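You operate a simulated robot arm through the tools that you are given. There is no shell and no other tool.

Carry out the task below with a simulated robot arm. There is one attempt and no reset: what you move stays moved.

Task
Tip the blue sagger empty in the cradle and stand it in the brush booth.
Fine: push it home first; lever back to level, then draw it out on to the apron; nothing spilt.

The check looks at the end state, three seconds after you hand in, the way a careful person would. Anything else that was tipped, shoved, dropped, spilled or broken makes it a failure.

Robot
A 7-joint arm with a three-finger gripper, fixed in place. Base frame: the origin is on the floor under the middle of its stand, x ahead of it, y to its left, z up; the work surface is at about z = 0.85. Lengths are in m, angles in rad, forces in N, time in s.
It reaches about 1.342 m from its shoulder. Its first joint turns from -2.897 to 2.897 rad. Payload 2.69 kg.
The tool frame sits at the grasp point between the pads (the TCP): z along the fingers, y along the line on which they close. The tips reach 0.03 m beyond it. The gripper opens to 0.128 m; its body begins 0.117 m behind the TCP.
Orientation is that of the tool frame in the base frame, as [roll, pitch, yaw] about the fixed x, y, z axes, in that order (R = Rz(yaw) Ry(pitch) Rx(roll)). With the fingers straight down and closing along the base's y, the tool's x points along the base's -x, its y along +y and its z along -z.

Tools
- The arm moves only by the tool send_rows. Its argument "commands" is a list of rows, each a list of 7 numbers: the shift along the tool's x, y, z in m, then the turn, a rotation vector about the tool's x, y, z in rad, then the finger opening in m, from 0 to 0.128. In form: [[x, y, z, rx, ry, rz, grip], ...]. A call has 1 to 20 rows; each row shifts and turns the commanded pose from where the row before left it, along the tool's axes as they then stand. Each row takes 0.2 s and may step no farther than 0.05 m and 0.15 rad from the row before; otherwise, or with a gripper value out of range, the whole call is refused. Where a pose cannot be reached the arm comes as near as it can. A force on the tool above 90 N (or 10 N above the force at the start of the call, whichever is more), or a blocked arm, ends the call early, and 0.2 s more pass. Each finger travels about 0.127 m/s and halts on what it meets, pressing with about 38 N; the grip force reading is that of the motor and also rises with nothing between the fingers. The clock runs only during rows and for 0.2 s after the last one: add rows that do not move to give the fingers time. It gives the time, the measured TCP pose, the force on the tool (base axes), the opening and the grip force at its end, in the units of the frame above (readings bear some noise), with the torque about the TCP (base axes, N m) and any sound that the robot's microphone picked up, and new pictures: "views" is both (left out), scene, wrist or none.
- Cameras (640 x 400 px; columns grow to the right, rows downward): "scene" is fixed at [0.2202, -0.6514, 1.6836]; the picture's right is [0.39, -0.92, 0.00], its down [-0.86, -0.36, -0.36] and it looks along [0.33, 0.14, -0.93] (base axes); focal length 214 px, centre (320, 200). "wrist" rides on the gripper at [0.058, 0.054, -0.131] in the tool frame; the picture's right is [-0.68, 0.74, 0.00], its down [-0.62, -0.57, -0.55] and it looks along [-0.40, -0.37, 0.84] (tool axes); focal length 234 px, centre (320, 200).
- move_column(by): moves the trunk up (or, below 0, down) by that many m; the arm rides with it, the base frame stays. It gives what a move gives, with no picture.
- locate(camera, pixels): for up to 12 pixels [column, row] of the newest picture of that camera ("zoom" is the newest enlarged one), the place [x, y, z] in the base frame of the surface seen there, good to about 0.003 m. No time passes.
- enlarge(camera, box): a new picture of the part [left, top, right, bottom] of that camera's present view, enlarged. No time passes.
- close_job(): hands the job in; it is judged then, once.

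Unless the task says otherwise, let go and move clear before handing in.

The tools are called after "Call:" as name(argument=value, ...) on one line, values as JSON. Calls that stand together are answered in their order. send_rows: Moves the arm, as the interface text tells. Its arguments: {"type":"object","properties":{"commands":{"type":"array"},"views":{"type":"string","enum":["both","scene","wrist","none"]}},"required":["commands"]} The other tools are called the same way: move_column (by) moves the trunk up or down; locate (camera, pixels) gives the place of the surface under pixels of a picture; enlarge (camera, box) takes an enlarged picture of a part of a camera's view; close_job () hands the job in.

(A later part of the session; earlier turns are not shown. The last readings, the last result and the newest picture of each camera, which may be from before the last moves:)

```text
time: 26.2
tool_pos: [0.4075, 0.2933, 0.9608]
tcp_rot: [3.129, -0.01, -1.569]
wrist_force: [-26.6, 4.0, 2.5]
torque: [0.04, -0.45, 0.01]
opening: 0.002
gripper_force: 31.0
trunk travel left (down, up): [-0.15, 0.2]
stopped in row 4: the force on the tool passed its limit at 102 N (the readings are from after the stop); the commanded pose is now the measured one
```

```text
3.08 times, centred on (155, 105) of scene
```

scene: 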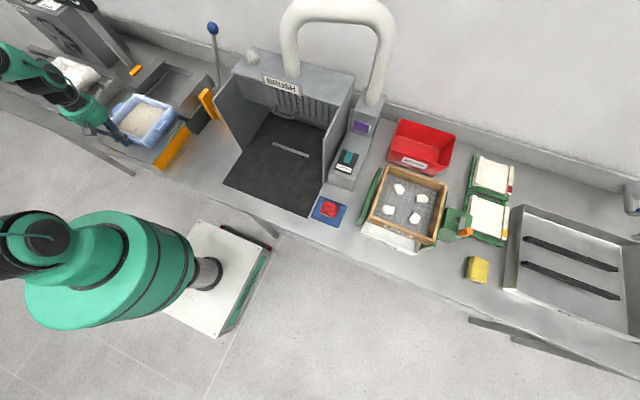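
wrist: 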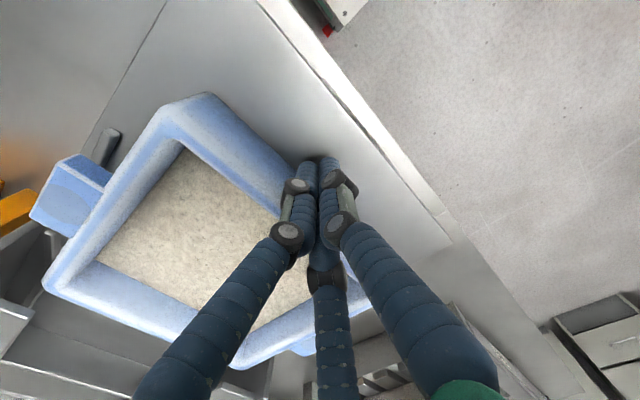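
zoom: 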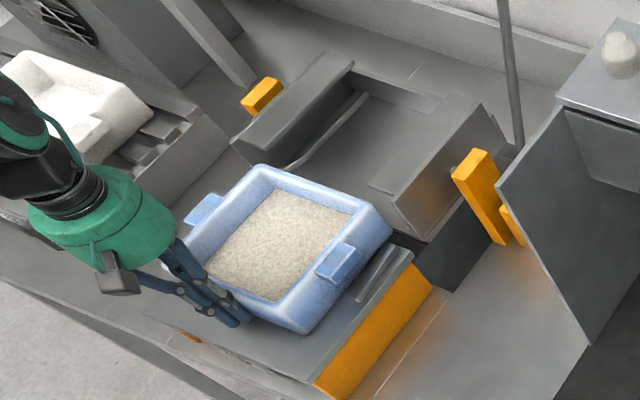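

The push was stopped at x=0.4075 by a force peak of 102 N, so something is blocking the sagger. I'll measure where its edges and lugs are relative to the strips and cradle lip.

Call:
enlarge(camera="scene", box=[130, 70, 220, 160])

Call:
locate(camera="zoom", pixels=[[100, 55], [270, 140], [240, 200], [215, 230], [190, 330], [330, 220], [310, 260], [300, 190], [150, 150], [280, 200], [250, 155], [130, 130]])

Call:
enlarge(camera="wrist", box=[0, 80, 240, 280])

```text
4.44 times, centred on (175, 115) of scene
```

zoom: 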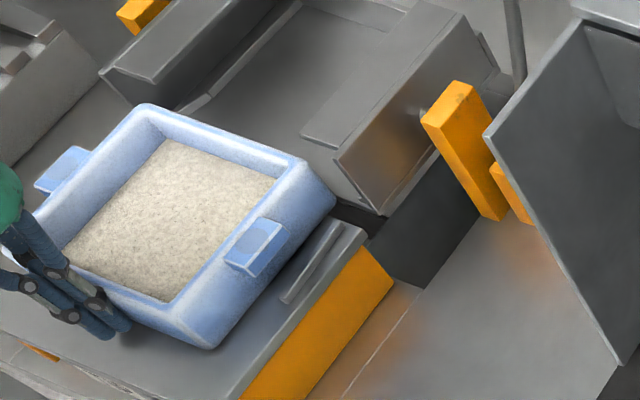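

```text
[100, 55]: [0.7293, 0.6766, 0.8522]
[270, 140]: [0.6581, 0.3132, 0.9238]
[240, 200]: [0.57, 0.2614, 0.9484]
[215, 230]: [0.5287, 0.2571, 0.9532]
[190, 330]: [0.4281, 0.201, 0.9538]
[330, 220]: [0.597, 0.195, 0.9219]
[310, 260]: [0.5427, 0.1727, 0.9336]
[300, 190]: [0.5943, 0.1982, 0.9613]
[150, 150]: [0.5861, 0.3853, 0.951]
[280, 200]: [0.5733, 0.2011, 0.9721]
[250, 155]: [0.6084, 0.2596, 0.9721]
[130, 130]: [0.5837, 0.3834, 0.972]
```

```text
2.00 times, centred on (120, 180) of wrist
```

zoom: 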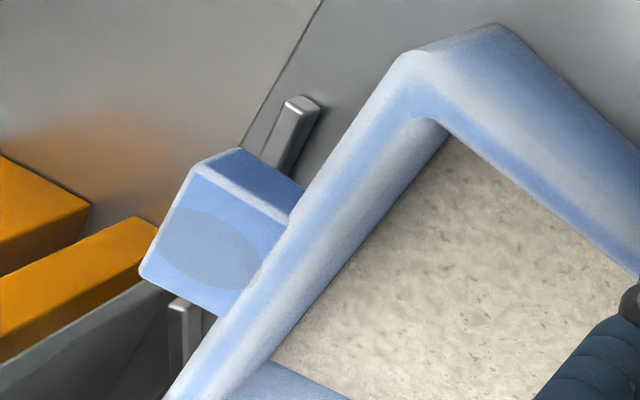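

The sagger's back rim is now at x≈0.608 and it is jammed with about 27 N residual. I'll look closely at its back edge, the gap and both guide strips.

Call:
enlarge(camera="scene", box=[130, 85, 190, 135])

Call:
locate(camera="zoom", pixels=[[150, 65], [380, 180], [438, 235], [330, 150], [250, 105], [400, 220], [450, 255], [430, 310], [405, 345], [240, 60], [460, 200], [510, 250]])

Call:
locate(camera="wrist", pixels=[[205, 95], [160, 110], [45, 275], [215, 130], [100, 90], [250, 100], [300, 150], [235, 365], [110, 135], [60, 245], [70, 160], [380, 200]])

```text
8.00 times, centred on (160, 110) of scene
```

zoom: 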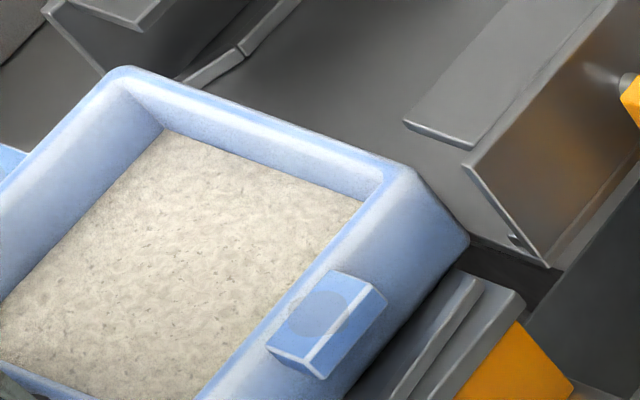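

```text
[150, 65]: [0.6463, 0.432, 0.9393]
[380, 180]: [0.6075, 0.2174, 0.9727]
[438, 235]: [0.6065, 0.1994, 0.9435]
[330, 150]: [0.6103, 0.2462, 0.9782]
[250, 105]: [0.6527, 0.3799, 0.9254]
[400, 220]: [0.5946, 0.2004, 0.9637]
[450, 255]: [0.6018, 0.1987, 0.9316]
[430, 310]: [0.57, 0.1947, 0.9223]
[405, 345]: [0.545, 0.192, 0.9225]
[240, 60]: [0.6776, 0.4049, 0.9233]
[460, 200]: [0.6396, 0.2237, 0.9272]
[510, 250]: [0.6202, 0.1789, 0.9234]
```

```text
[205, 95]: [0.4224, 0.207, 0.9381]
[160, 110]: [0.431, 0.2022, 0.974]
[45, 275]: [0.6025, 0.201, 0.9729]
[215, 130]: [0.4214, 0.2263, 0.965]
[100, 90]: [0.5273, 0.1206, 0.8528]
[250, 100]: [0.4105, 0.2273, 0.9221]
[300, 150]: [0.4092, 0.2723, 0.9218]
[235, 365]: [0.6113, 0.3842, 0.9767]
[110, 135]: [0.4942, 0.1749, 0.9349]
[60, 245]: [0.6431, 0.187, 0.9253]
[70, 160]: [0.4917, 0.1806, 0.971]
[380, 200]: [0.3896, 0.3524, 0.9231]
```

The apron reads z≈0.922 and the cradle floor ≈0.924, so the sagger's leading bottom edge seems to be catching on the cradle's front edge near x≈0.615. I'll check whether the cradle is truly level now and look closely at the contact.

Call:
enlarge(camera="wrist", box=[0, 200, 120, 400])

Call:
enlarge(camera="scene", box=[125, 50, 235, 140])

Call:
locate(camera="zoom", pixels=[[115, 75], [262, 20], [345, 175], [440, 20], [320, 150], [330, 130], [400, 70], [420, 40], [300, 80], [260, 100], [340, 60], [300, 40]])

```text
2.00 times, centred on (60, 300) of wrist
```

zoom: 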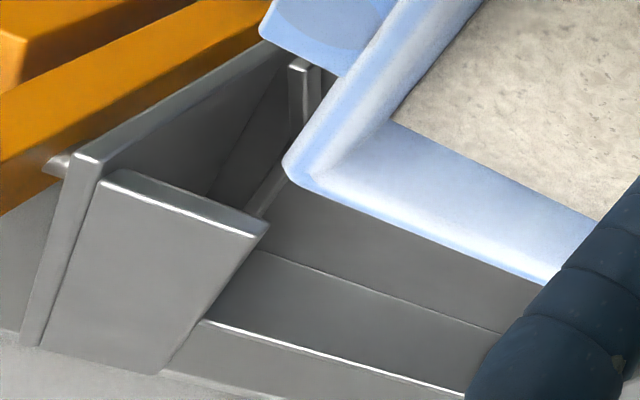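

```text
4.44 times, centred on (180, 95) of scene
```

zoom: 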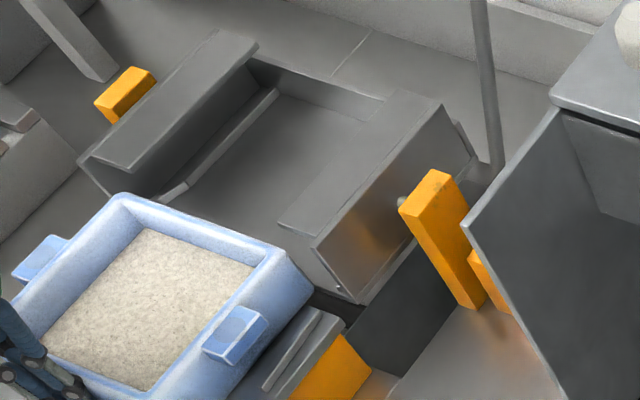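

```text
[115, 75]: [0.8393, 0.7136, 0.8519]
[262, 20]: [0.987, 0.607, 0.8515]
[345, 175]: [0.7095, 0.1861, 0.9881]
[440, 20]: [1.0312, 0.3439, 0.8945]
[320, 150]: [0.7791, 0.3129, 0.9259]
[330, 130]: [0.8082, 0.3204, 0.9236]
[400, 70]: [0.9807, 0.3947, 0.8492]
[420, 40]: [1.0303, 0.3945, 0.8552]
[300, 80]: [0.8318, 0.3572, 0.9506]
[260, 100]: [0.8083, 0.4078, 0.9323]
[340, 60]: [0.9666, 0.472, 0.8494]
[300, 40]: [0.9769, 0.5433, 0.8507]
```

The cradle has floor strips that flare outward at the mouth to centre the sagger. I'll measure the flares and the sagger's leading corners closely on both sides.

Call:
enlarge(camera="scene", box=[138, 80, 168, 105])

Call:
locate(camera="zoom", pixels=[[250, 180], [300, 130], [340, 120], [330, 140], [400, 80], [420, 90], [180, 170], [110, 160], [200, 60], [60, 60], [280, 200], [350, 180]])

Call:
enlarge(camera="wrist", box=[20, 220, 90, 290])

Call:
locate(camera="zoom", pixels=[[300, 60], [330, 60], [260, 200], [300, 150], [370, 200], [340, 240], [400, 120], [500, 250], [240, 240], [320, 30], [280, 110], [450, 330]])

```text
16.00 times, centred on (153, 92) of scene
```

zoom: 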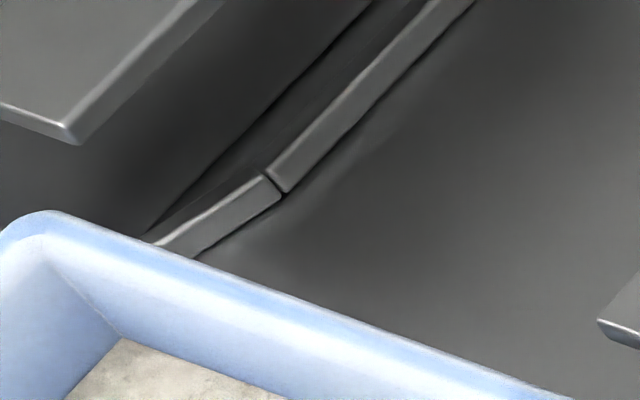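

```text
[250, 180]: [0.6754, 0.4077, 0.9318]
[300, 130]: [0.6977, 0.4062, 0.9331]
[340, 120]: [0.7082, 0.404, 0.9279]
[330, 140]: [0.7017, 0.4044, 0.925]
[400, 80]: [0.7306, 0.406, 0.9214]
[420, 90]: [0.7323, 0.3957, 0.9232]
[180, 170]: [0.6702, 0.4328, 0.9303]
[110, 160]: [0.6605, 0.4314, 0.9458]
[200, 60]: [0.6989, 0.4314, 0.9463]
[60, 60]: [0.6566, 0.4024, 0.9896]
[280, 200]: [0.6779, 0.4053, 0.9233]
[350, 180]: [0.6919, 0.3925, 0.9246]
```

```text
5.71 times, centred on (55, 255) of wrist
```

zoom: 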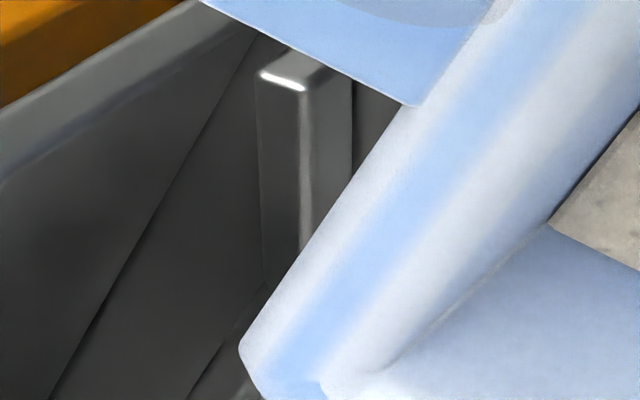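

```text
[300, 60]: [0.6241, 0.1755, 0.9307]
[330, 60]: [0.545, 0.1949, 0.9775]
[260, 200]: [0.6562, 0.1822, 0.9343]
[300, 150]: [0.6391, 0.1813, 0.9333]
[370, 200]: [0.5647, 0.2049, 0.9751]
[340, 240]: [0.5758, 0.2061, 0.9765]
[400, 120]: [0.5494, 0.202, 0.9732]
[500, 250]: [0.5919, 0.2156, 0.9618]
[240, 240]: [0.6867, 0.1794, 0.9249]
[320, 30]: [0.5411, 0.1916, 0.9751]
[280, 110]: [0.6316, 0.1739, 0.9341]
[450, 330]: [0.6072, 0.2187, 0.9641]
```

The flares leave room on both sides, so the likely culprit is the cradle's front edge sitting a hair high. The lever may not be quite back on its stop, so I'll compare the lever with the very first picture using the same zoom box.

Call:
enlarge(camera="scene", box=[130, 10, 250, 130])

Call:
locate(camera="zoom", pixels=[[397, 60], [405, 120], [418, 240], [110, 255], [235, 165], [285, 320], [345, 205], [255, 300], [375, 215], [380, 60], [414, 60], [397, 42]])

```text
3.33 times, centred on (190, 70) of scene
```

zoom: 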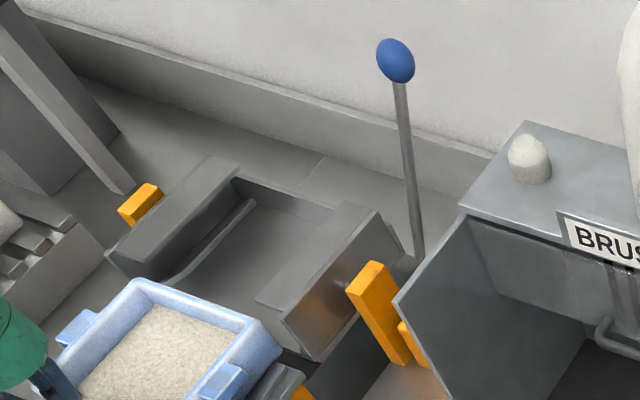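

```text
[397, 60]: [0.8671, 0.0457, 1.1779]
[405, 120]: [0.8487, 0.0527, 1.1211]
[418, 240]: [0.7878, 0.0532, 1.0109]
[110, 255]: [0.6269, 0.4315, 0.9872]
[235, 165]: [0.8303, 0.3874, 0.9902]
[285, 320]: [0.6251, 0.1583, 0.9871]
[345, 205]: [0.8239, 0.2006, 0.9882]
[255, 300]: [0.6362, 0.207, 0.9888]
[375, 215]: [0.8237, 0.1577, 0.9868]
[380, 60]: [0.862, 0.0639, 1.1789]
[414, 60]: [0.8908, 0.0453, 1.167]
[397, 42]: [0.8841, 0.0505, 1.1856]
```

The knob's image is shifted about 1.5 zoom pixels left of its first position, so I likely left the lever a millimetre or two off its stop, raising the cradle's front edge. I'll back the fingers off the sagger, rise, and go press the lever home.

Call:
send_rows(commands=[[0, 0.01, 0, 0, 0, 0, 0.0], [0, 0.02, 0, 0, 0, 0, 0.0], [0, 0.03, 0, 0, 0, 0, 0.0], [0, 0, -0.04, 0, 0, 0, 0.0], [0, 0, -0.045, 0, 0, 0, 0.0], [0, 0, -0.045, 0, 0, 0, 0.0], [0, 0, -0.045, 0, 0, 0, 0.0], [0, 0, -0.045, 0, 0, 0, 0.0], [0, 0, -0.045, 0, 0, 0, 0.0], [0, 0, -0.045, 0, 0, 0, 0.0], [0, 0, -0.045, 0, 0, 0, 0.0], [0, 0, -0.045, 0, 0, 0, 0.0], [0, 0, 0, 0, 0, 0, 0.0], [0, 0, 0, 0, 0, 0, 0.0]], views="both")

```text
time: 29.2
tool_pos: [0.354, 0.2982, 1.3631]
tcp_rot: [3.131, -0.005, -1.569]
wrist_force: [0.1, -0.6, 0.1]
torque: [-0.08, 0.01, -0.01]
opening: 0.0022
gripper_force: 30.9
trunk travel left (down, up): [-0.15, 0.2]
```

scene: 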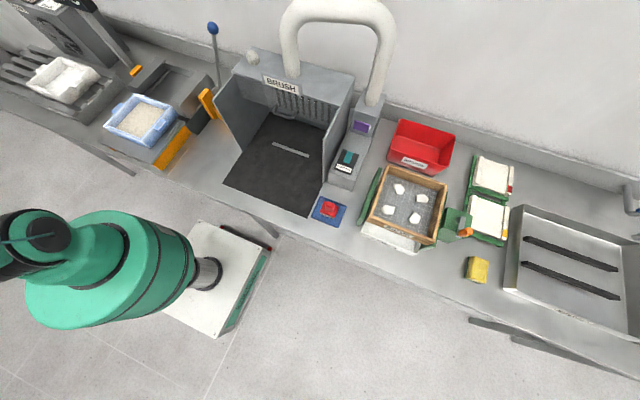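
wrist: 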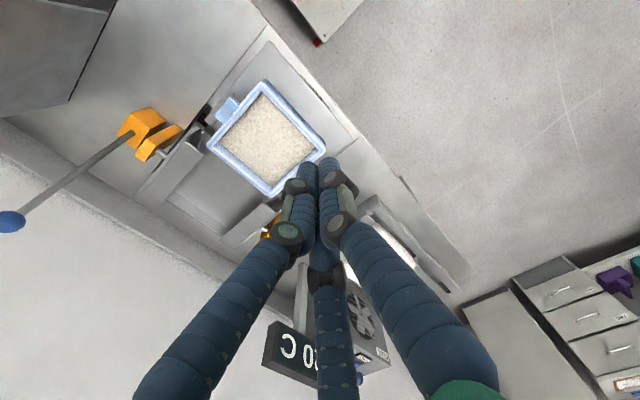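

The white sagger is untouched at (62,78), the blue one stands straight at (140,120), and the arm is clear. I'll correct the small tilt error and travel to the near (−x) side of the lever knob.

Call:
send_rows(commands=[[0, 0, 0, 0.0106, -0.005, 0.002, 0.0], [0.0261, -0.0422, 0, 0, 0, 0, 0.0], [0.0261, -0.0422, 0, 0, 0, 0, 0.0], [0.0261, -0.0422, 0, 0, 0, 0, 0.0], [0.0261, -0.0422, 0, 0, 0, 0, 0.0], [0.0261, -0.0422, 0, 0, 0, 0, 0.0], [0.0261, -0.0422, 0, 0, 0, 0, 0.0], [0.0261, -0.0422, 0, 0, 0, 0, 0.0], [0.0261, -0.0422, 0, 0, 0, 0, 0.0], [0.0281, -0.0402, 0, 0, 0, 0, 0.0], [0, -0.035, 0, 0, 0, 0, 0.0], [0, 0, 0, 0, 0, 0, 0.0], [0, 0, 0, 0, 0, 0, 0.0]], views="wrist")

```text
time: 32.0
tool_pos: [0.7665, 0.0562, 1.3658]
tcp_rot: [-3.139, 0.0, -1.57]
wrist_force: [-0.3, -0.3, 0.2]
torque: [0.02, -0.03, -0.02]
opening: 0.002
gripper_force: 31.3
trunk travel left (down, up): [-0.15, 0.2]
```

wrist: 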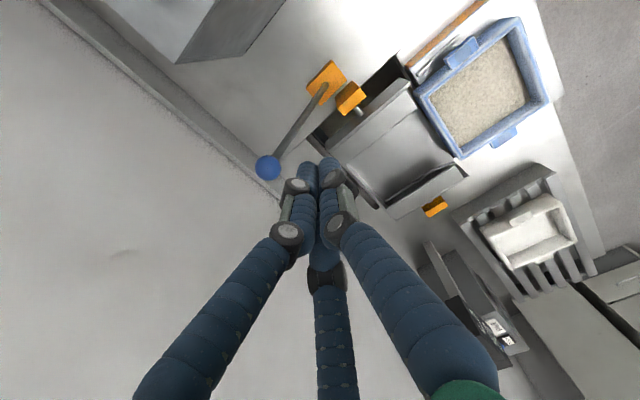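

The knob is at wrist (268,167), ahead (+x) of the fingers. I'll locate it and then descend beside it.

Call:
locate(camera="wrist", pixels=[[268, 167], [280, 150], [300, 120], [320, 90]])

Call:
send_rows(commands=[[-0.005, 0, 0.04, 0, 0, 0, 0.0], [0, 0, 0.04, 0, 0, 0, 0.0], [0, 0, 0.04, 0, 0, 0, 0.0], [0, 0, 0.04, 0, 0, 0, 0.0], [0, 0, 0.04, 0, 0, 0, 0.0], [0, 0, 0, 0, 0, 0, 0.0], [0, 0, 0, 0, 0, 0, 0.0]], views="wrist")

```text
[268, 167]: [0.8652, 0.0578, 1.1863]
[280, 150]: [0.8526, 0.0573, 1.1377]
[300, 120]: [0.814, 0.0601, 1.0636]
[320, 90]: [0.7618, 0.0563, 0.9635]
```

```text
time: 33.6
tool_pos: [0.7698, 0.0611, 1.1638]
tcp_rot: [3.139, 0.0, -1.57]
wrist_force: [-0.3, 0.0, 0.0]
torque: [0.0, -0.03, -0.02]
opening: 0.0022
gripper_force: 31.5
trunk travel left (down, up): [-0.15, 0.2]
```

wrist: 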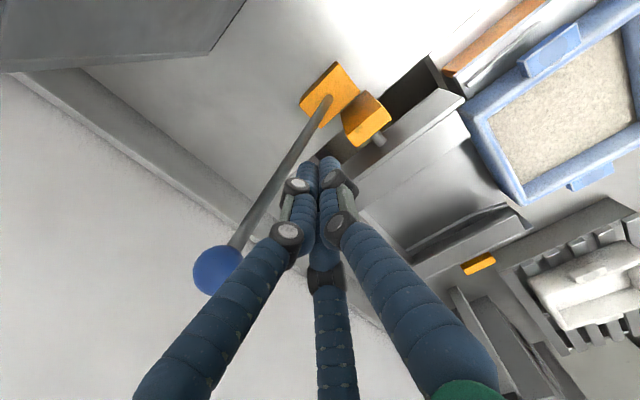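

The fingers are beside the lever at z≈1.164. I'll approach the knob slowly toward +x.

Call:
send_rows(commands=[[0, -0.02, 0, 0, 0, 0, 0.0], [0, -0.015, 0, 0, 0, 0, 0.0], [0, -0.008, 0, 0, 0, 0, 0.0], [0, -0.006, 0, 0, 0, 0, 0.0], [0, -0.005, 0, 0, 0, 0, 0.0], [0, 0, 0, 0, 0, 0, 0.0]], views="wrist")

```text
time: 35.0
tool_pos: [0.8227, 0.0629, 1.1624]
tcp_rot: [-3.141, -0.001, -1.57]
wrist_force: [0.9, -0.1, 0.5]
torque: [0.0, 0.0, -0.01]
opening: 0.0022
gripper_force: 31.8
trunk travel left (down, up): [-0.15, 0.2]
```

wrist: 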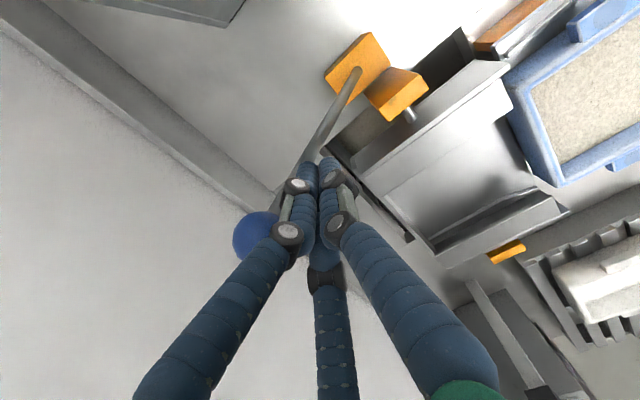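

Call:
send_rows(commands=[[0, -0.003, 0, 0, 0, 0, 0.0], [0, -0.003, 0, 0, 0, 0, 0.0], [0, -0.003, 0, 0, 0, 0, 0.0], [0, 0, 0, 0, 0, 0, 0.0]], views="none")

```text
time: 36.0
tool_pos: [0.8316, 0.0634, 1.1603]
tcp_rot: [3.14, 0.002, -1.571]
wrist_force: [0.6, -0.2, 0.6]
torque: [0.02, -0.01, -0.03]
opening: 0.002
gripper_force: 31.5
trunk travel left (down, up): [-0.15, 0.2]
```

The readings at x=0.8316 still show no contact force. I'll keep advancing in 3 mm steps.

Call:
send_rows(commands=[[0, -0.003, 0, 0, 0, 0, 0.0], [0, -0.003, 0, 0, 0, 0, 0.0], [0, -0.003, 0, 0, 0, 0, 0.0], [0, 0, 0, 0, 0, 0, 0.0]], views="wrist")

```text
time: 37.0
tool_pos: [0.8405, 0.0639, 1.1615]
tcp_rot: [3.14, -0.001, -1.573]
wrist_force: [0.2, 0.1, 0.7]
torque: [0.01, 0.0, -0.01]
opening: 0.0017
gripper_force: 31.2
trunk travel left (down, up): [-0.15, 0.2]
```

wrist: 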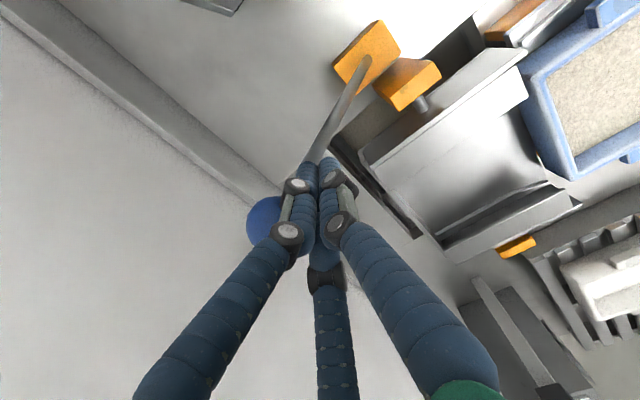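

Still no contact, and the knob shows just beyond the fingers at (262,220). I'll advance a little more.

Call:
send_rows(commands=[[0, -0.003, 0, 0, 0, 0, 0.0], [0, -0.002, 0, 0, 0, 0, 0.0], [0, -0.002, 0, 0, 0, 0, 0.0], [0, 0, 0, 0, 0, 0, 0.0]], views="none")

```text
time: 38.0
tool_pos: [0.8435, 0.0629, 1.1635]
tcp_rot: [3.14, 0.001, -1.573]
wrist_force: [-32.8, -6.8, 6.8]
torque: [-0.16, 0.82, -0.21]
opening: 0.002
gripper_force: 31.7
trunk travel left (down, up): [-0.15, 0.2]
```

Contact at x=0.8435 with 33 N against the lever, a firm stop. I'll hold and compare the lever and cradle with the first picture.

Call:
send_rows(commands=[[0, -0.001, 0.0005, 0, 0, 0, 0.0], [0, 0, 0, 0, 0, 0, 0.0]], views="scene")

Call:
enlarge(camera="scene", box=[130, 10, 250, 130])

```text
time: 38.6
tool_pos: [0.8438, 0.0636, 1.1626]
tcp_rot: [3.141, 0.0, -1.573]
wrist_force: [-43.2, -8.5, 7.8]
torque: [-0.27, 1.06, -0.3]
opening: 0.0022
gripper_force: 31.5
trunk travel left (down, up): [-0.15, 0.2]
```

scene: 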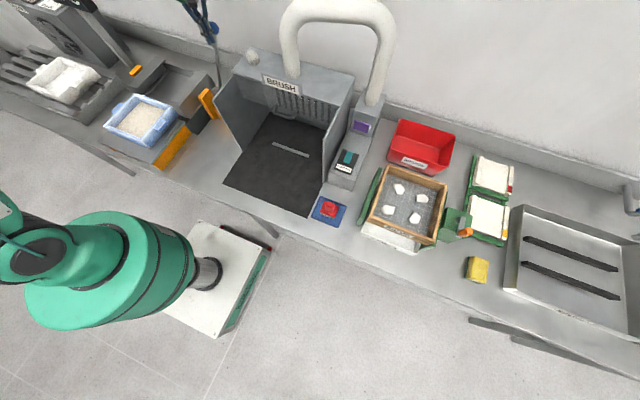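

```text
3.33 times, centred on (190, 70) of scene
```

zoom: 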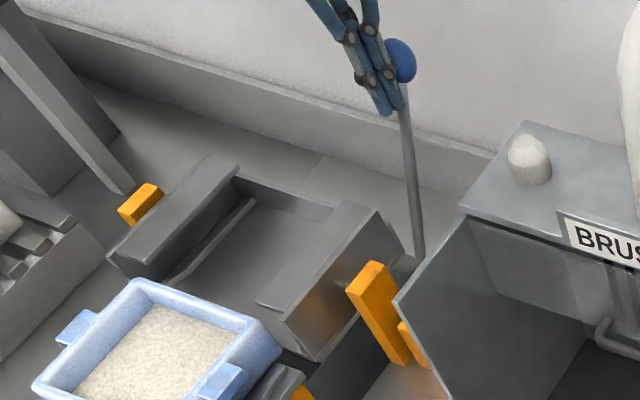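

The knob's right edge is at about 417 in the zoom, matching the first picture's 416, and the lever holds against 43 N. I'll back off gently, rise and compare.

Call:
send_rows(commands=[[0, 0.004, 0, 0, 0, 0, 0.0], [0, 0.006, 0, 0, 0, 0, 0.0], [0, 0.03, 0, 0, 0, 0, 0.0], [0, 0.04, 0, 0, 0, 0, 0.0], [0, 0, -0.04, 0, 0, 0, 0.0], [0, 0, -0.045, 0, 0, 0, 0.0], [0, 0, -0.045, 0, 0, 0, 0.0], [0, 0, -0.045, 0, 0, 0, 0.0], [0, 0, -0.03, 0, 0, 0, 0.0], [0, 0, 0, 0, 0, 0, 0.0]], views="scene")

Call:
enlarge(camera="scene", box=[130, 10, 250, 130])

Call:
locate(camera="zoom", pixels=[[397, 60], [405, 120], [418, 240], [380, 60], [414, 60], [200, 260], [240, 300], [270, 330], [290, 345], [250, 240]])

```text
time: 40.8
tool_pos: [0.7672, 0.0636, 1.3674]
tcp_rot: [3.141, 0.0, -1.573]
wrist_force: [0.1, -0.5, -0.6]
torque: [-0.04, 0.0, -0.02]
opening: 0.0023
gripper_force: 31.7
trunk travel left (down, up): [-0.15, 0.2]
```

scene: 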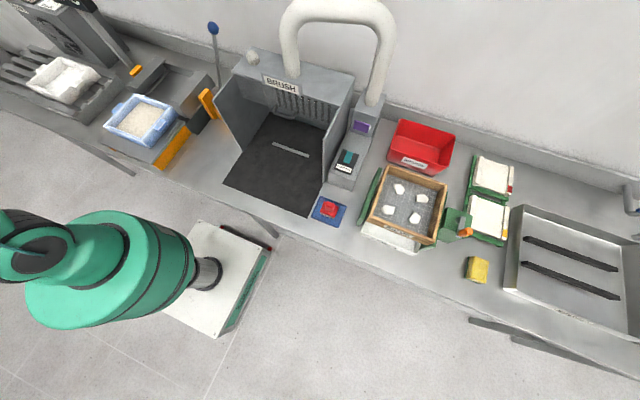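

```text
3.33 times, centred on (190, 70) of scene
```

zoom: 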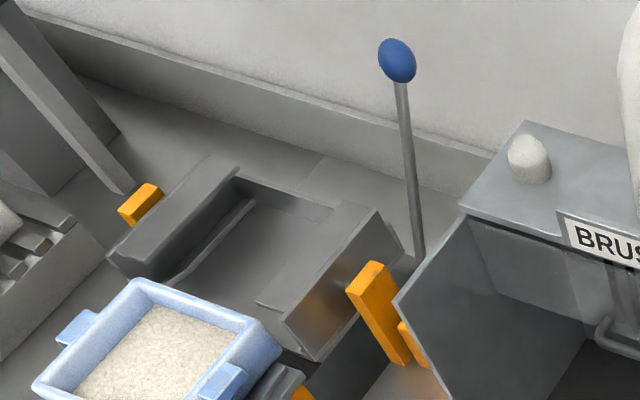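

```text
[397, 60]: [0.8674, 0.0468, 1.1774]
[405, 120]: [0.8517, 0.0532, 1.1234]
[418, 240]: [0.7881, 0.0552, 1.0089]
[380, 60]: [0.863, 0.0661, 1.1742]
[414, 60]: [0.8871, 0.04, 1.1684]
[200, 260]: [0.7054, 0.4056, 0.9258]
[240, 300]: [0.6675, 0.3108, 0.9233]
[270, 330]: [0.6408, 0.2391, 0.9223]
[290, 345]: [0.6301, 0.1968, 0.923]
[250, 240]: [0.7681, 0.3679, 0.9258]
```

The knob is back exactly where it began (378–417 in the zoom), and the cradle floor now reads ≈0.923 at its front edge. I'll go back in front of the sagger.

Call:
send_rows(commands=[[-0.0232, 0.0415, 0, 0, 0, -0.002, 0.0], [-0.0232, 0.0415, 0, 0, 0, 0, 0.0], [-0.0232, 0.0415, 0, 0, 0, 0, 0.0], [-0.0232, 0.0415, 0, 0, 0, 0, 0.0], [-0.0232, 0.0415, 0, 0, 0, 0, 0.0], [-0.0232, 0.0415, 0, 0, 0, 0, 0.0], [-0.0232, 0.0415, 0, 0, 0, 0, 0.0], [-0.0232, 0.0415, 0, 0, 0, 0, 0.0], [-0.0232, 0.0415, 0, 0, 0, 0, 0.0], [-0.0232, 0.0415, 0, 0, 0, 0, 0.0], [0, 0, 0.045, 0, 0, 0, 0.0], [0, 0, 0.045, 0, 0, 0, 0.0], [0, 0, 0.045, 0, 0, 0, 0.0], [0, 0, 0.045, 0, 0, 0, 0.0], [0, 0, 0.045, 0, 0, 0, 0.0], [0, 0, 0.045, 0, 0, 0, 0.0], [0, 0, 0, 0, 0, 0, 0.0], [0, 0, 0, 0, 0, 0, 0.0]], views="both")

```text
time: 44.6
tool_pos: [0.3521, 0.295, 1.0951]
tcp_rot: [3.141, 0.0, -1.569]
wrist_force: [-0.5, -0.1, 0.6]
torque: [0.0, -0.02, -0.02]
opening: 0.0022
gripper_force: 31.1
trunk travel left (down, up): [-0.15, 0.2]
```

scene: 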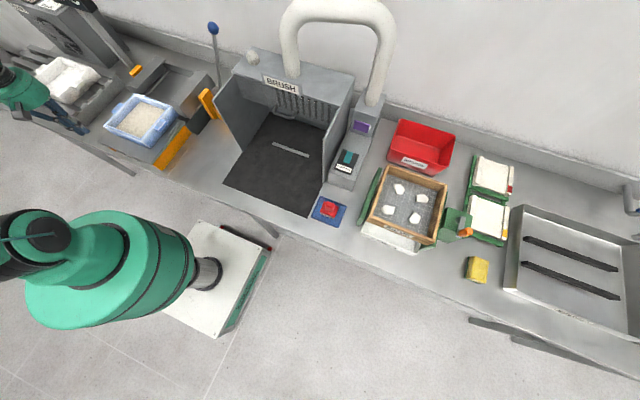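
wrist: 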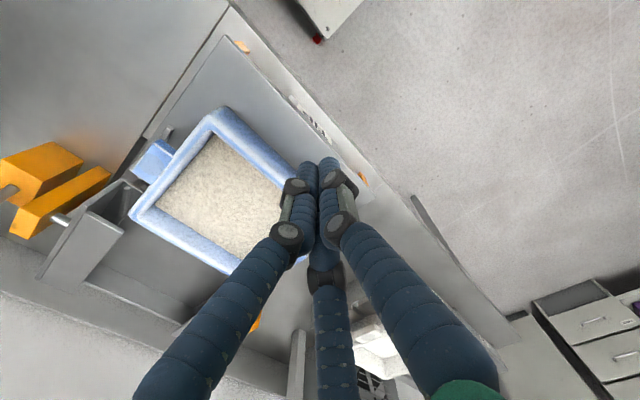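

The fingers hang in front of the sagger again at (0.352, 0.295). I'll descend to z≈0.962 and approach to just before contact.

Call:
send_rows(commands=[[0, 0, 0.045, 0, 0, 0, 0.0], [0, 0, 0.045, 0, 0, 0, 0.0], [0, 0, 0.042, 0, 0, 0, 0.0], [0, -0.02, 0, 0, 0, 0, 0.0], [0, -0.015, 0, 0, 0, 0, 0.0], [0, -0.008, 0, 0, 0, 0, 0.0], [0, -0.005, 0, 0, 0, 0, 0.0], [0, 0, 0, 0, 0, 0, 0.0]], views="both")

```text
time: 46.4
tool_pos: [0.4006, 0.2963, 0.9627]
tcp_rot: [-3.141, 0.0, -1.57]
wrist_force: [-0.4, -0.2, 0.6]
torque: [0.04, 0.03, 0.02]
opening: 0.0023
gripper_force: 31.1
trunk travel left (down, up): [-0.15, 0.2]
```

scene: 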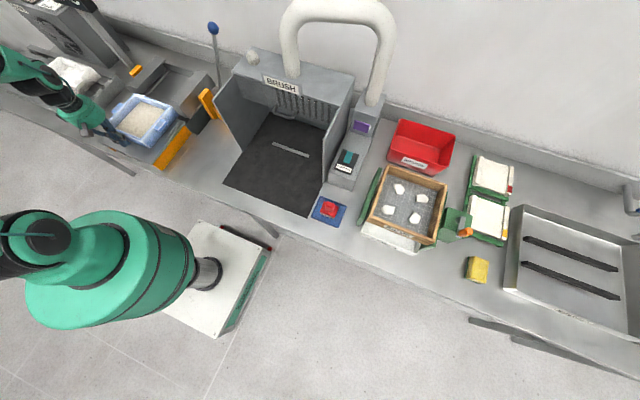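
wrist: 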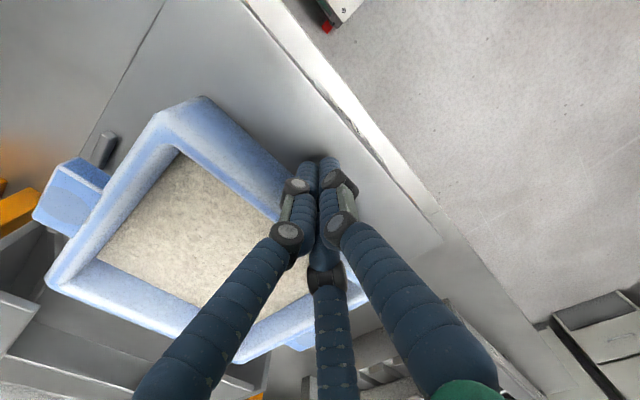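

Free space to x≈0.401, with the sagger wall right ahead. I'll push in 4 mm steps and watch the force.

Call:
send_rows(commands=[[0, -0.004, 0, 0, 0, 0, 0.0], [0, -0.004, 0, 0, 0, 0, 0.0], [0, -0.004, 0, 0, 0, 0, 0.0], [0, -0.004, 0, 0, 0, 0, 0.0], [0, 0, 0, 0, 0, 0, 0.0]], views="none")

```text
time: 47.6
tool_pos: [0.4169, 0.2954, 0.9636]
tcp_rot: [3.14, -0.001, -1.569]
wrist_force: [-3.3, 1.4, 1.0]
torque: [-0.02, -0.06, 0.01]
opening: 0.0021
gripper_force: 31.4
trunk travel left (down, up): [-0.15, 0.2]
```

Pressing the lever fully home cured it: the fingers are past 0.4075 with only 3 N. I'll continue the push gently.

Call:
send_rows(commands=[[0, -0.006, 0, 0, 0, 0, 0.0], [0, -0.006, 0, 0, 0, 0, 0.0], [0, -0.006, 0, 0, 0, 0, 0.0], [0, -0.006, 0, 0, 0, 0, 0.0], [0, -0.006, 0, 0, 0, 0, 0.0], [0, -0.006, 0, 0, 0, 0, 0.0], [0, -0.006, 0, 0, 0, 0, 0.0], [0, 0, 0, 0, 0, 0, 0.0]], views="both")

```text
time: 49.4
tool_pos: [0.4572, 0.2948, 0.9641]
tcp_rot: [-3.141, 0.0, -1.57]
wrist_force: [-2.2, 0.5, -0.9]
torque: [0.01, -0.01, 0.04]
opening: 0.0018
gripper_force: 31.1
trunk travel left (down, up): [-0.15, 0.2]
```

scene: 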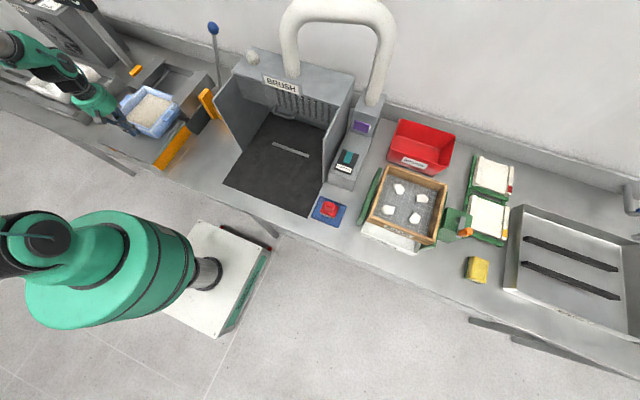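
wrist: 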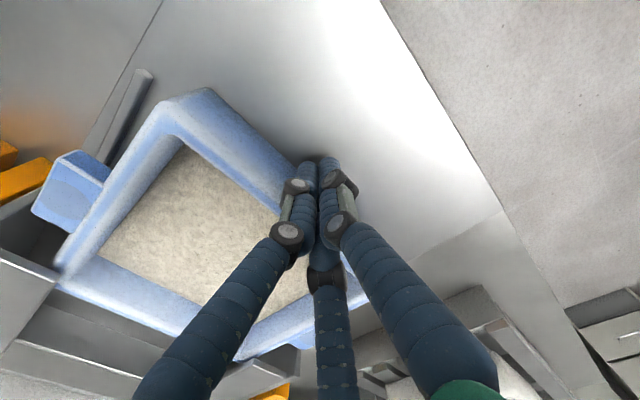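

The sagger has entered the cradle mouth straight, with 2 N of friction. Before continuing I'll check the forearm's clearance over the white sagger at scene (50,65).

Call:
locate(camera="scene", pixels=[[20, 50], [50, 65], [75, 80], [100, 100], [125, 120], [40, 90], [80, 100], [30, 90]])

Call:
enlarge(camera="scene", box=[0, 20, 220, 150])

```text
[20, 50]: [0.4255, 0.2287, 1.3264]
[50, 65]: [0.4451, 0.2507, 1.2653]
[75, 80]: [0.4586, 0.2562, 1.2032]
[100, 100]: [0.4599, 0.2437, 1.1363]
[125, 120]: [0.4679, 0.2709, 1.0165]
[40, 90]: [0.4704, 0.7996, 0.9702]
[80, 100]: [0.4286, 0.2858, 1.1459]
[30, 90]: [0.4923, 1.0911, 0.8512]
```

```text
2.91 times, centred on (110, 85) of scene
```

zoom: 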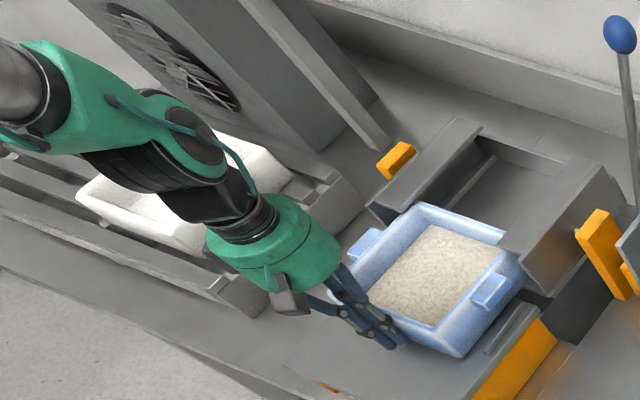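

The arm rises vertically over the gripper, well clear of the white sagger, and the blue sagger is sliding in under the lips. I'll continue the push.

Call:
send_rows(commands=[[0, -0.0065, 0, 0, 0, 0, 0.0], [0, -0.0065, 0, 0, 0, 0, 0.0], [0, -0.0065, 0, 0, 0, 0, 0.0], [0, -0.0065, 0, 0, 0, 0, 0.0], [0, -0.0065, 0, 0, 0, 0, 0.0], [0, -0.0065, 0, 0, 0, 0, 0.0], [0, -0.0065, 0, 0, 0, 0, 0.0], [0, -0.0065, 0, 0, 0, 0, 0.0], [0, -0.0065, 0, 0, 0, 0, 0.0], [0, -0.0065, 0, 0, 0, 0, 0.0], [0, 0, 0, 0, 0, 0, 0.0]], views="both")

```text
time: 51.8
tool_pos: [0.5252, 0.2958, 0.9642]
tcp_rot: [3.142, 0.0, -1.568]
wrist_force: [-4.1, 0.1, 3.9]
torque: [-0.01, -0.08, -0.03]
opening: 0.0023
gripper_force: 31.8
trunk travel left (down, up): [-0.15, 0.2]
```

scene: 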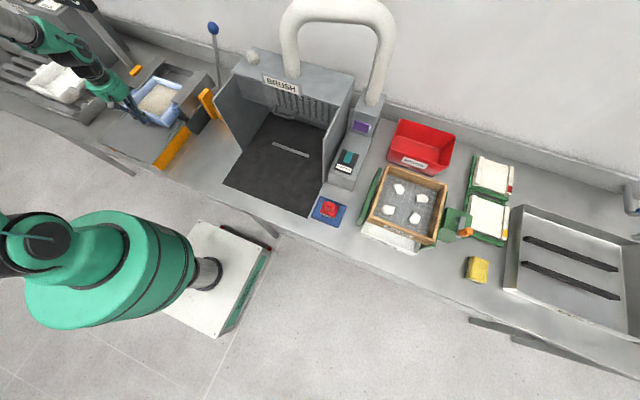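
wrist: 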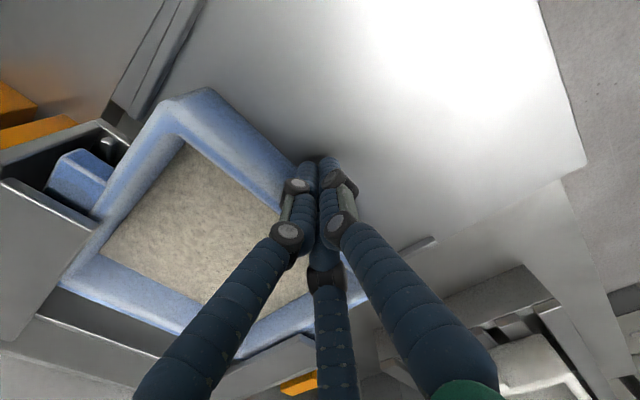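

The lugs are going under the lips with 4 N of friction. I'll keep pushing at the same pace.

Call:
send_rows(commands=[[0, -0.0065, 0, 0, 0, 0, 0.0], [0, -0.0065, 0, 0, 0, 0, 0.0], [0, -0.0065, 0, 0, 0, 0, 0.0], [0, -0.0065, 0, 0, 0, 0, 0.0], [0, -0.0065, 0, 0, 0, 0, 0.0], [0, -0.0065, 0, 0, 0, 0, 0.0], [0, -0.0065, 0, 0, 0, 0, 0.0], [0, -0.0065, 0, 0, 0, 0, 0.0], [0, -0.0065, 0, 0, 0, 0, 0.0], [0, 0, 0, 0, 0, 0, 0.0]], views="both")

```text
time: 54.0
tool_pos: [0.5835, 0.297, 0.9644]
tcp_rot: [-3.141, -0.001, -1.569]
wrist_force: [-3.0, -0.1, 0.3]
torque: [0.02, -0.04, 0.0]
opening: 0.0022
gripper_force: 31.6
trunk travel left (down, up): [-0.15, 0.2]
```

scene: 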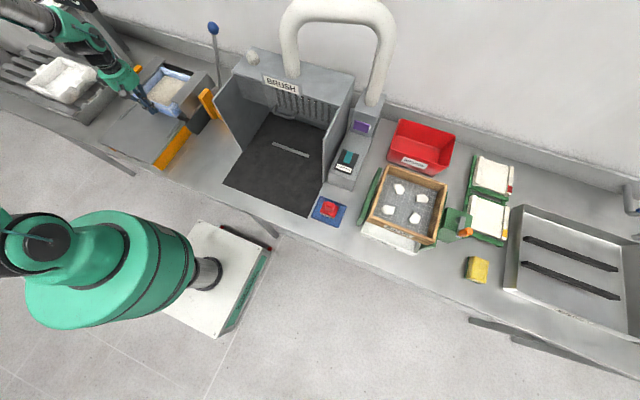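
wrist: 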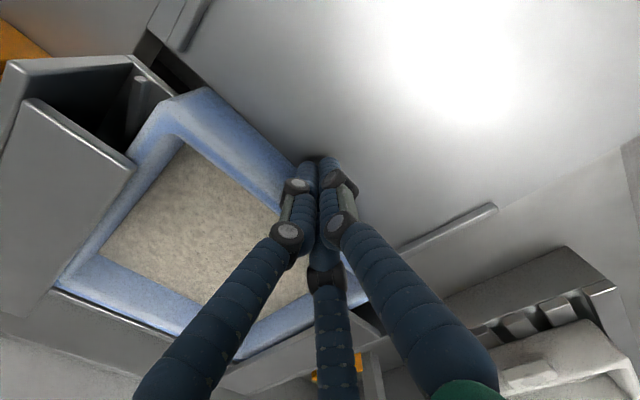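

The sagger's back is near the cradle's rear wall at about (150,310) in the wrist picture. I'll go on in smaller steps until it meets the wall.

Call:
send_rows(commands=[[0, -0.005, 0, 0, 0, 0, 0.0], [0, -0.005, 0, 0, 0, 0, 0.0], [0, -0.005, 0, 0, 0, 0, 0.0], [0, -0.005, 0, 0, 0, 0, 0.0], [0, -0.004, 0, 0, 0, 0, 0.0], [0, -0.004, 0, 0, 0, 0, 0.0], [0, 0, 0, 0, 0, 0, 0.0]], views="both")

```text
time: 55.6
tool_pos: [0.6124, 0.2962, 0.964]
tcp_rot: [3.141, 0.0, -1.57]
wrist_force: [-6.1, -1.5, 1.4]
torque: [0.03, -0.09, -0.02]
opening: 0.002
gripper_force: 30.8
trunk travel left (down, up): [-0.15, 0.2]
```

scene: 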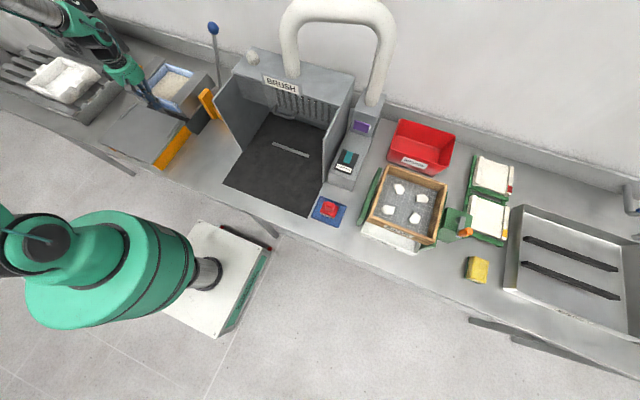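
wrist: 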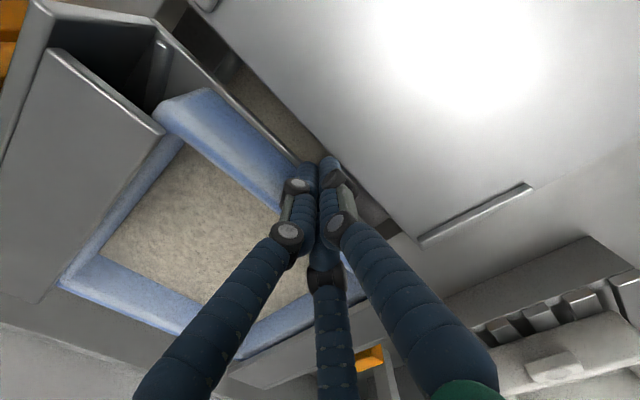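

Friction is 6 N and the rear gap is nearly closed. I'll take 3 mm steps to find the wall.

Call:
send_rows(commands=[[0, -0.003, 0, 0, 0, 0, 0.0], [0, -0.003, 0, 0, 0, 0, 0.0], [0, -0.003, 0, 0, 0, 0, 0.0], [0, 0, 0, 0, 0, 0, 0.0]], views="none")

```text
time: 56.6
tool_pos: [0.6185, 0.2963, 0.9633]
tcp_rot: [-3.141, -0.001, -1.569]
wrist_force: [-9.6, 0.1, 2.5]
torque: [0.0, -0.16, 0.01]
opening: 0.0022
gripper_force: 31.2
trunk travel left (down, up): [-0.15, 0.2]
```

Call:
send_rows(commands=[[0, -0.002, 0, 0, 0, 0, 0.0], [0, -0.002, 0, 0, 0, 0, 0.0], [0, 0, 0, 0, 0, 0, 0.0]], views="both")

```text
time: 57.4
tool_pos: [0.6206, 0.2961, 0.9649]
tcp_rot: [3.139, -0.002, -1.568]
wrist_force: [-45.3, 8.6, 9.4]
torque: [-0.14, -0.76, 0.08]
opening: 0.0023
gripper_force: 31.7
trunk travel left (down, up): [-0.15, 0.2]
```

scene: 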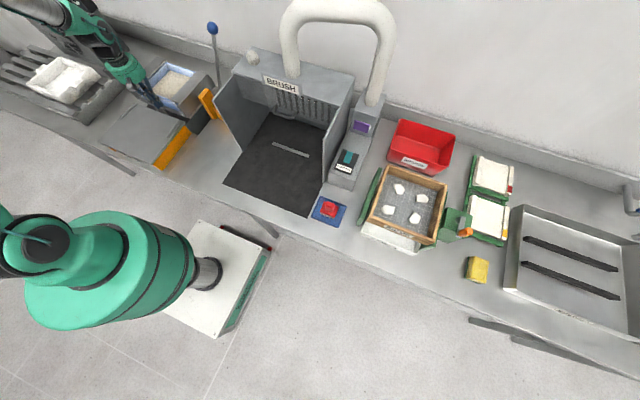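
wrist: 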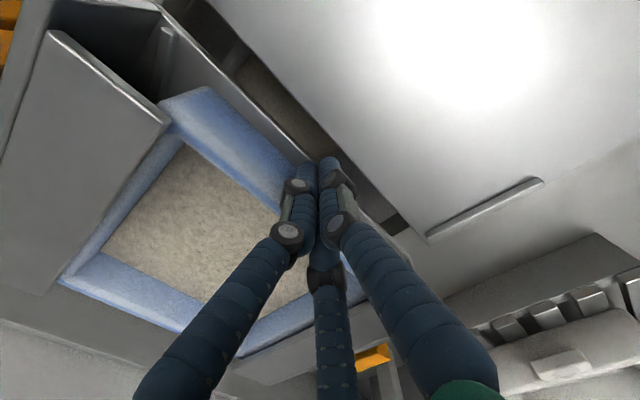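

Force rose to 45 N at x=0.6206, so the sagger has met the back wall. I'll confirm its seating by zooming in.

Call:
enlarge(camera="scene", box=[125, 50, 225, 140])

Call:
locate(camera="zoom", pixels=[[270, 70], [340, 100], [360, 90], [290, 110], [310, 250], [150, 200], [260, 130], [350, 110], [215, 60], [240, 280], [120, 130], [420, 110]])

Call:
enlarge(camera="wrist", box=[20, 230, 320, 390])

```text
4.44 times, centred on (175, 95) of scene
```

zoom: 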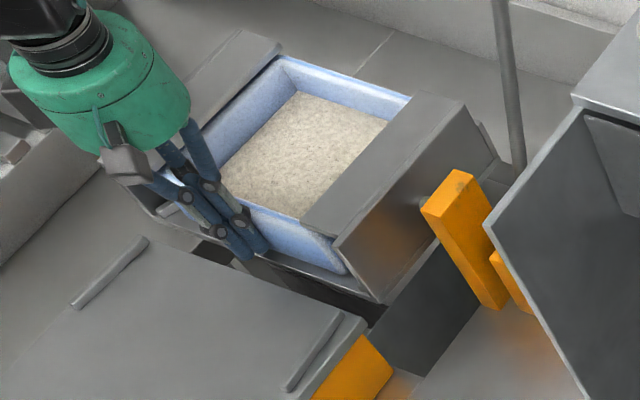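

```text
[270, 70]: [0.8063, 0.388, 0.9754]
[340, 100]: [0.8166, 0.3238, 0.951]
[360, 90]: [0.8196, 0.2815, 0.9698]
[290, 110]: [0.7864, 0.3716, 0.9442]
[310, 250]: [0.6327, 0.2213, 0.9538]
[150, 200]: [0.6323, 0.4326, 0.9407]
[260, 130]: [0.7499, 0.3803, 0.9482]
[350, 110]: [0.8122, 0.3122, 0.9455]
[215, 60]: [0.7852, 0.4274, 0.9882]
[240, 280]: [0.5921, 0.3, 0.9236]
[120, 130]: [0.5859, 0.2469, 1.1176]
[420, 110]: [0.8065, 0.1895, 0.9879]
```

```text
2.13 times, centred on (170, 310) of wrist
```

zoom: 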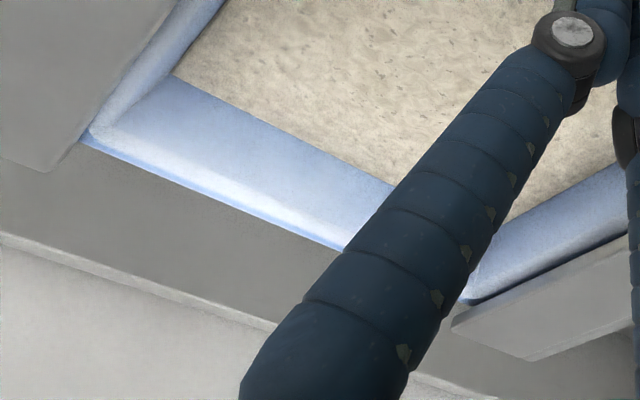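

The sagger is home: its back rim is at x≈0.82 and its lugs are under the lips. I'll back the fingers off, rise, and yaw back to the lever-gripping orientation.

Call:
send_rows(commands=[[0, 0.006, 0, 0, 0, 0, 0.0], [0, 0.02, 0, 0, 0, 0, 0.0], [0, 0.03, 0, 0, 0, 0, 0.0], [0, 0, -0.04, 0, 0, 0, 0.0], [0, 0, -0.045, 0, 0, 0, 0.0], [0, 0, -0.045, 0, 0, 0, 0.0], [0, 0, -0.045, 0, 0, 0, 0.0], [0, 0, -0.045, 0, 0, 0, 0.0], [0, 0, -0.045, 0, 0, 0, 0.0], [0, 0, -0.045, 0, 0, 0, 0.0], [0, 0, -0.045, 0, 0, 0, 0.0], [0, 0, -0.045, 0, 0, 0, 0.0], [0, 0, 0, 0, 0, 0, 0.0], [0, 0, 0, 0, 0, 0, 0.0]], views="both")

```text
time: 60.4
tool_pos: [0.5715, 0.2956, 1.3658]
tcp_rot: [3.141, 0.0, -1.57]
wrist_force: [0.5, 0.9, 0.0]
torque: [0.02, 0.02, -0.02]
opening: 0.0023
gripper_force: 30.9
trunk travel left (down, up): [-0.15, 0.2]
```

scene: 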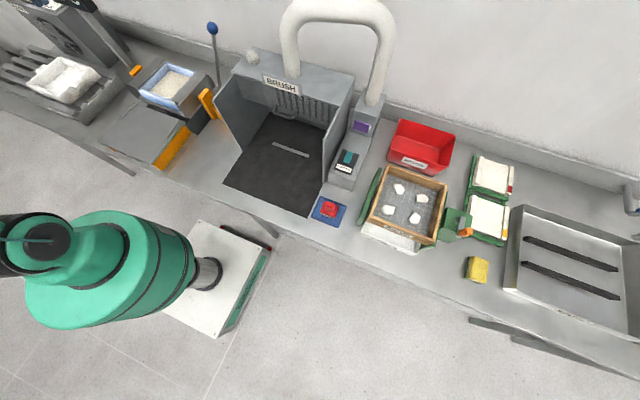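
wrist: 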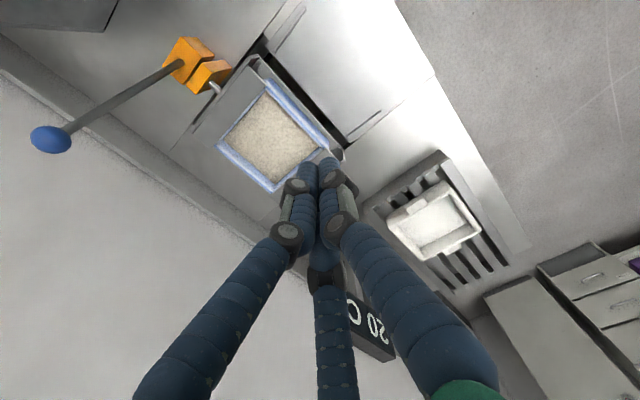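

The sagger sits square in the cradle at wrist (272,140) with its powder undisturbed. I'll yaw back +90° and travel to above the knob, opening the fingers.

Call:
send_rows(commands=[[0, 0, 0, 0, 0, 0.1428, 0.128], [0, 0, 0, 0, 0, 0.1428, 0.128], [0, 0, 0, 0, 0, 0.1428, 0.128], [0, 0, 0, 0, 0, 0.1428, 0.128], [0, 0, 0, 0, 0, 0.1428, 0.128], [0, 0, 0, 0, 0, 0.1428, 0.128], [0, 0, 0, 0, 0, 0.1428, 0.128], [0, 0, 0, 0, 0, 0.1428, 0.128], [0, 0, 0, 0, 0, 0.1428, 0.128], [0, 0, 0, 0, 0, 0.1428, 0.128], [0, 0, 0, 0, 0, 0.1428, 0.128], [-0.0379, -0.0293, 0, 0, 0, 0, 0.128], [-0.0379, -0.0293, 0, 0, 0, 0, 0.128], [-0.0379, -0.0293, 0, 0, 0, 0, 0.128], [-0.0379, -0.0293, 0, 0, 0, 0, 0.128], [-0.0379, -0.0293, 0, 0, 0, 0, 0.128], [-0.0379, -0.0293, 0, 0, 0, 0, 0.128], [-0.0379, -0.0293, 0, 0, 0, 0, 0.128], [-0.0379, -0.0293, 0, 0, 0, 0, 0.128], [0, 0, 0, 0, 0, 0, 0.128]], views="both")

```text
time: 64.6
tool_pos: [0.8702, 0.064, 1.3643]
tcp_rot: [3.14, 0.001, -3.139]
wrist_force: [-0.1, -0.9, 0.3]
torque: [0.04, 0.08, -0.02]
opening: 0.1281
gripper_force: 0.1
trunk travel left (down, up): [-0.15, 0.2]
```

scene: 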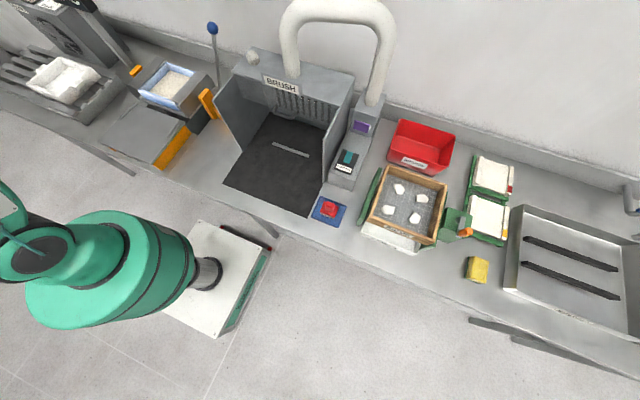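
wrist: 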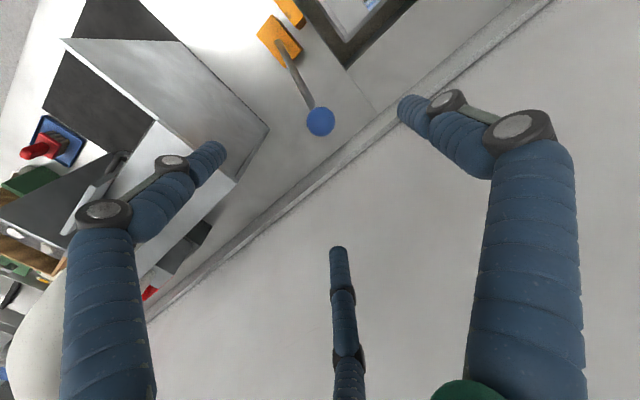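

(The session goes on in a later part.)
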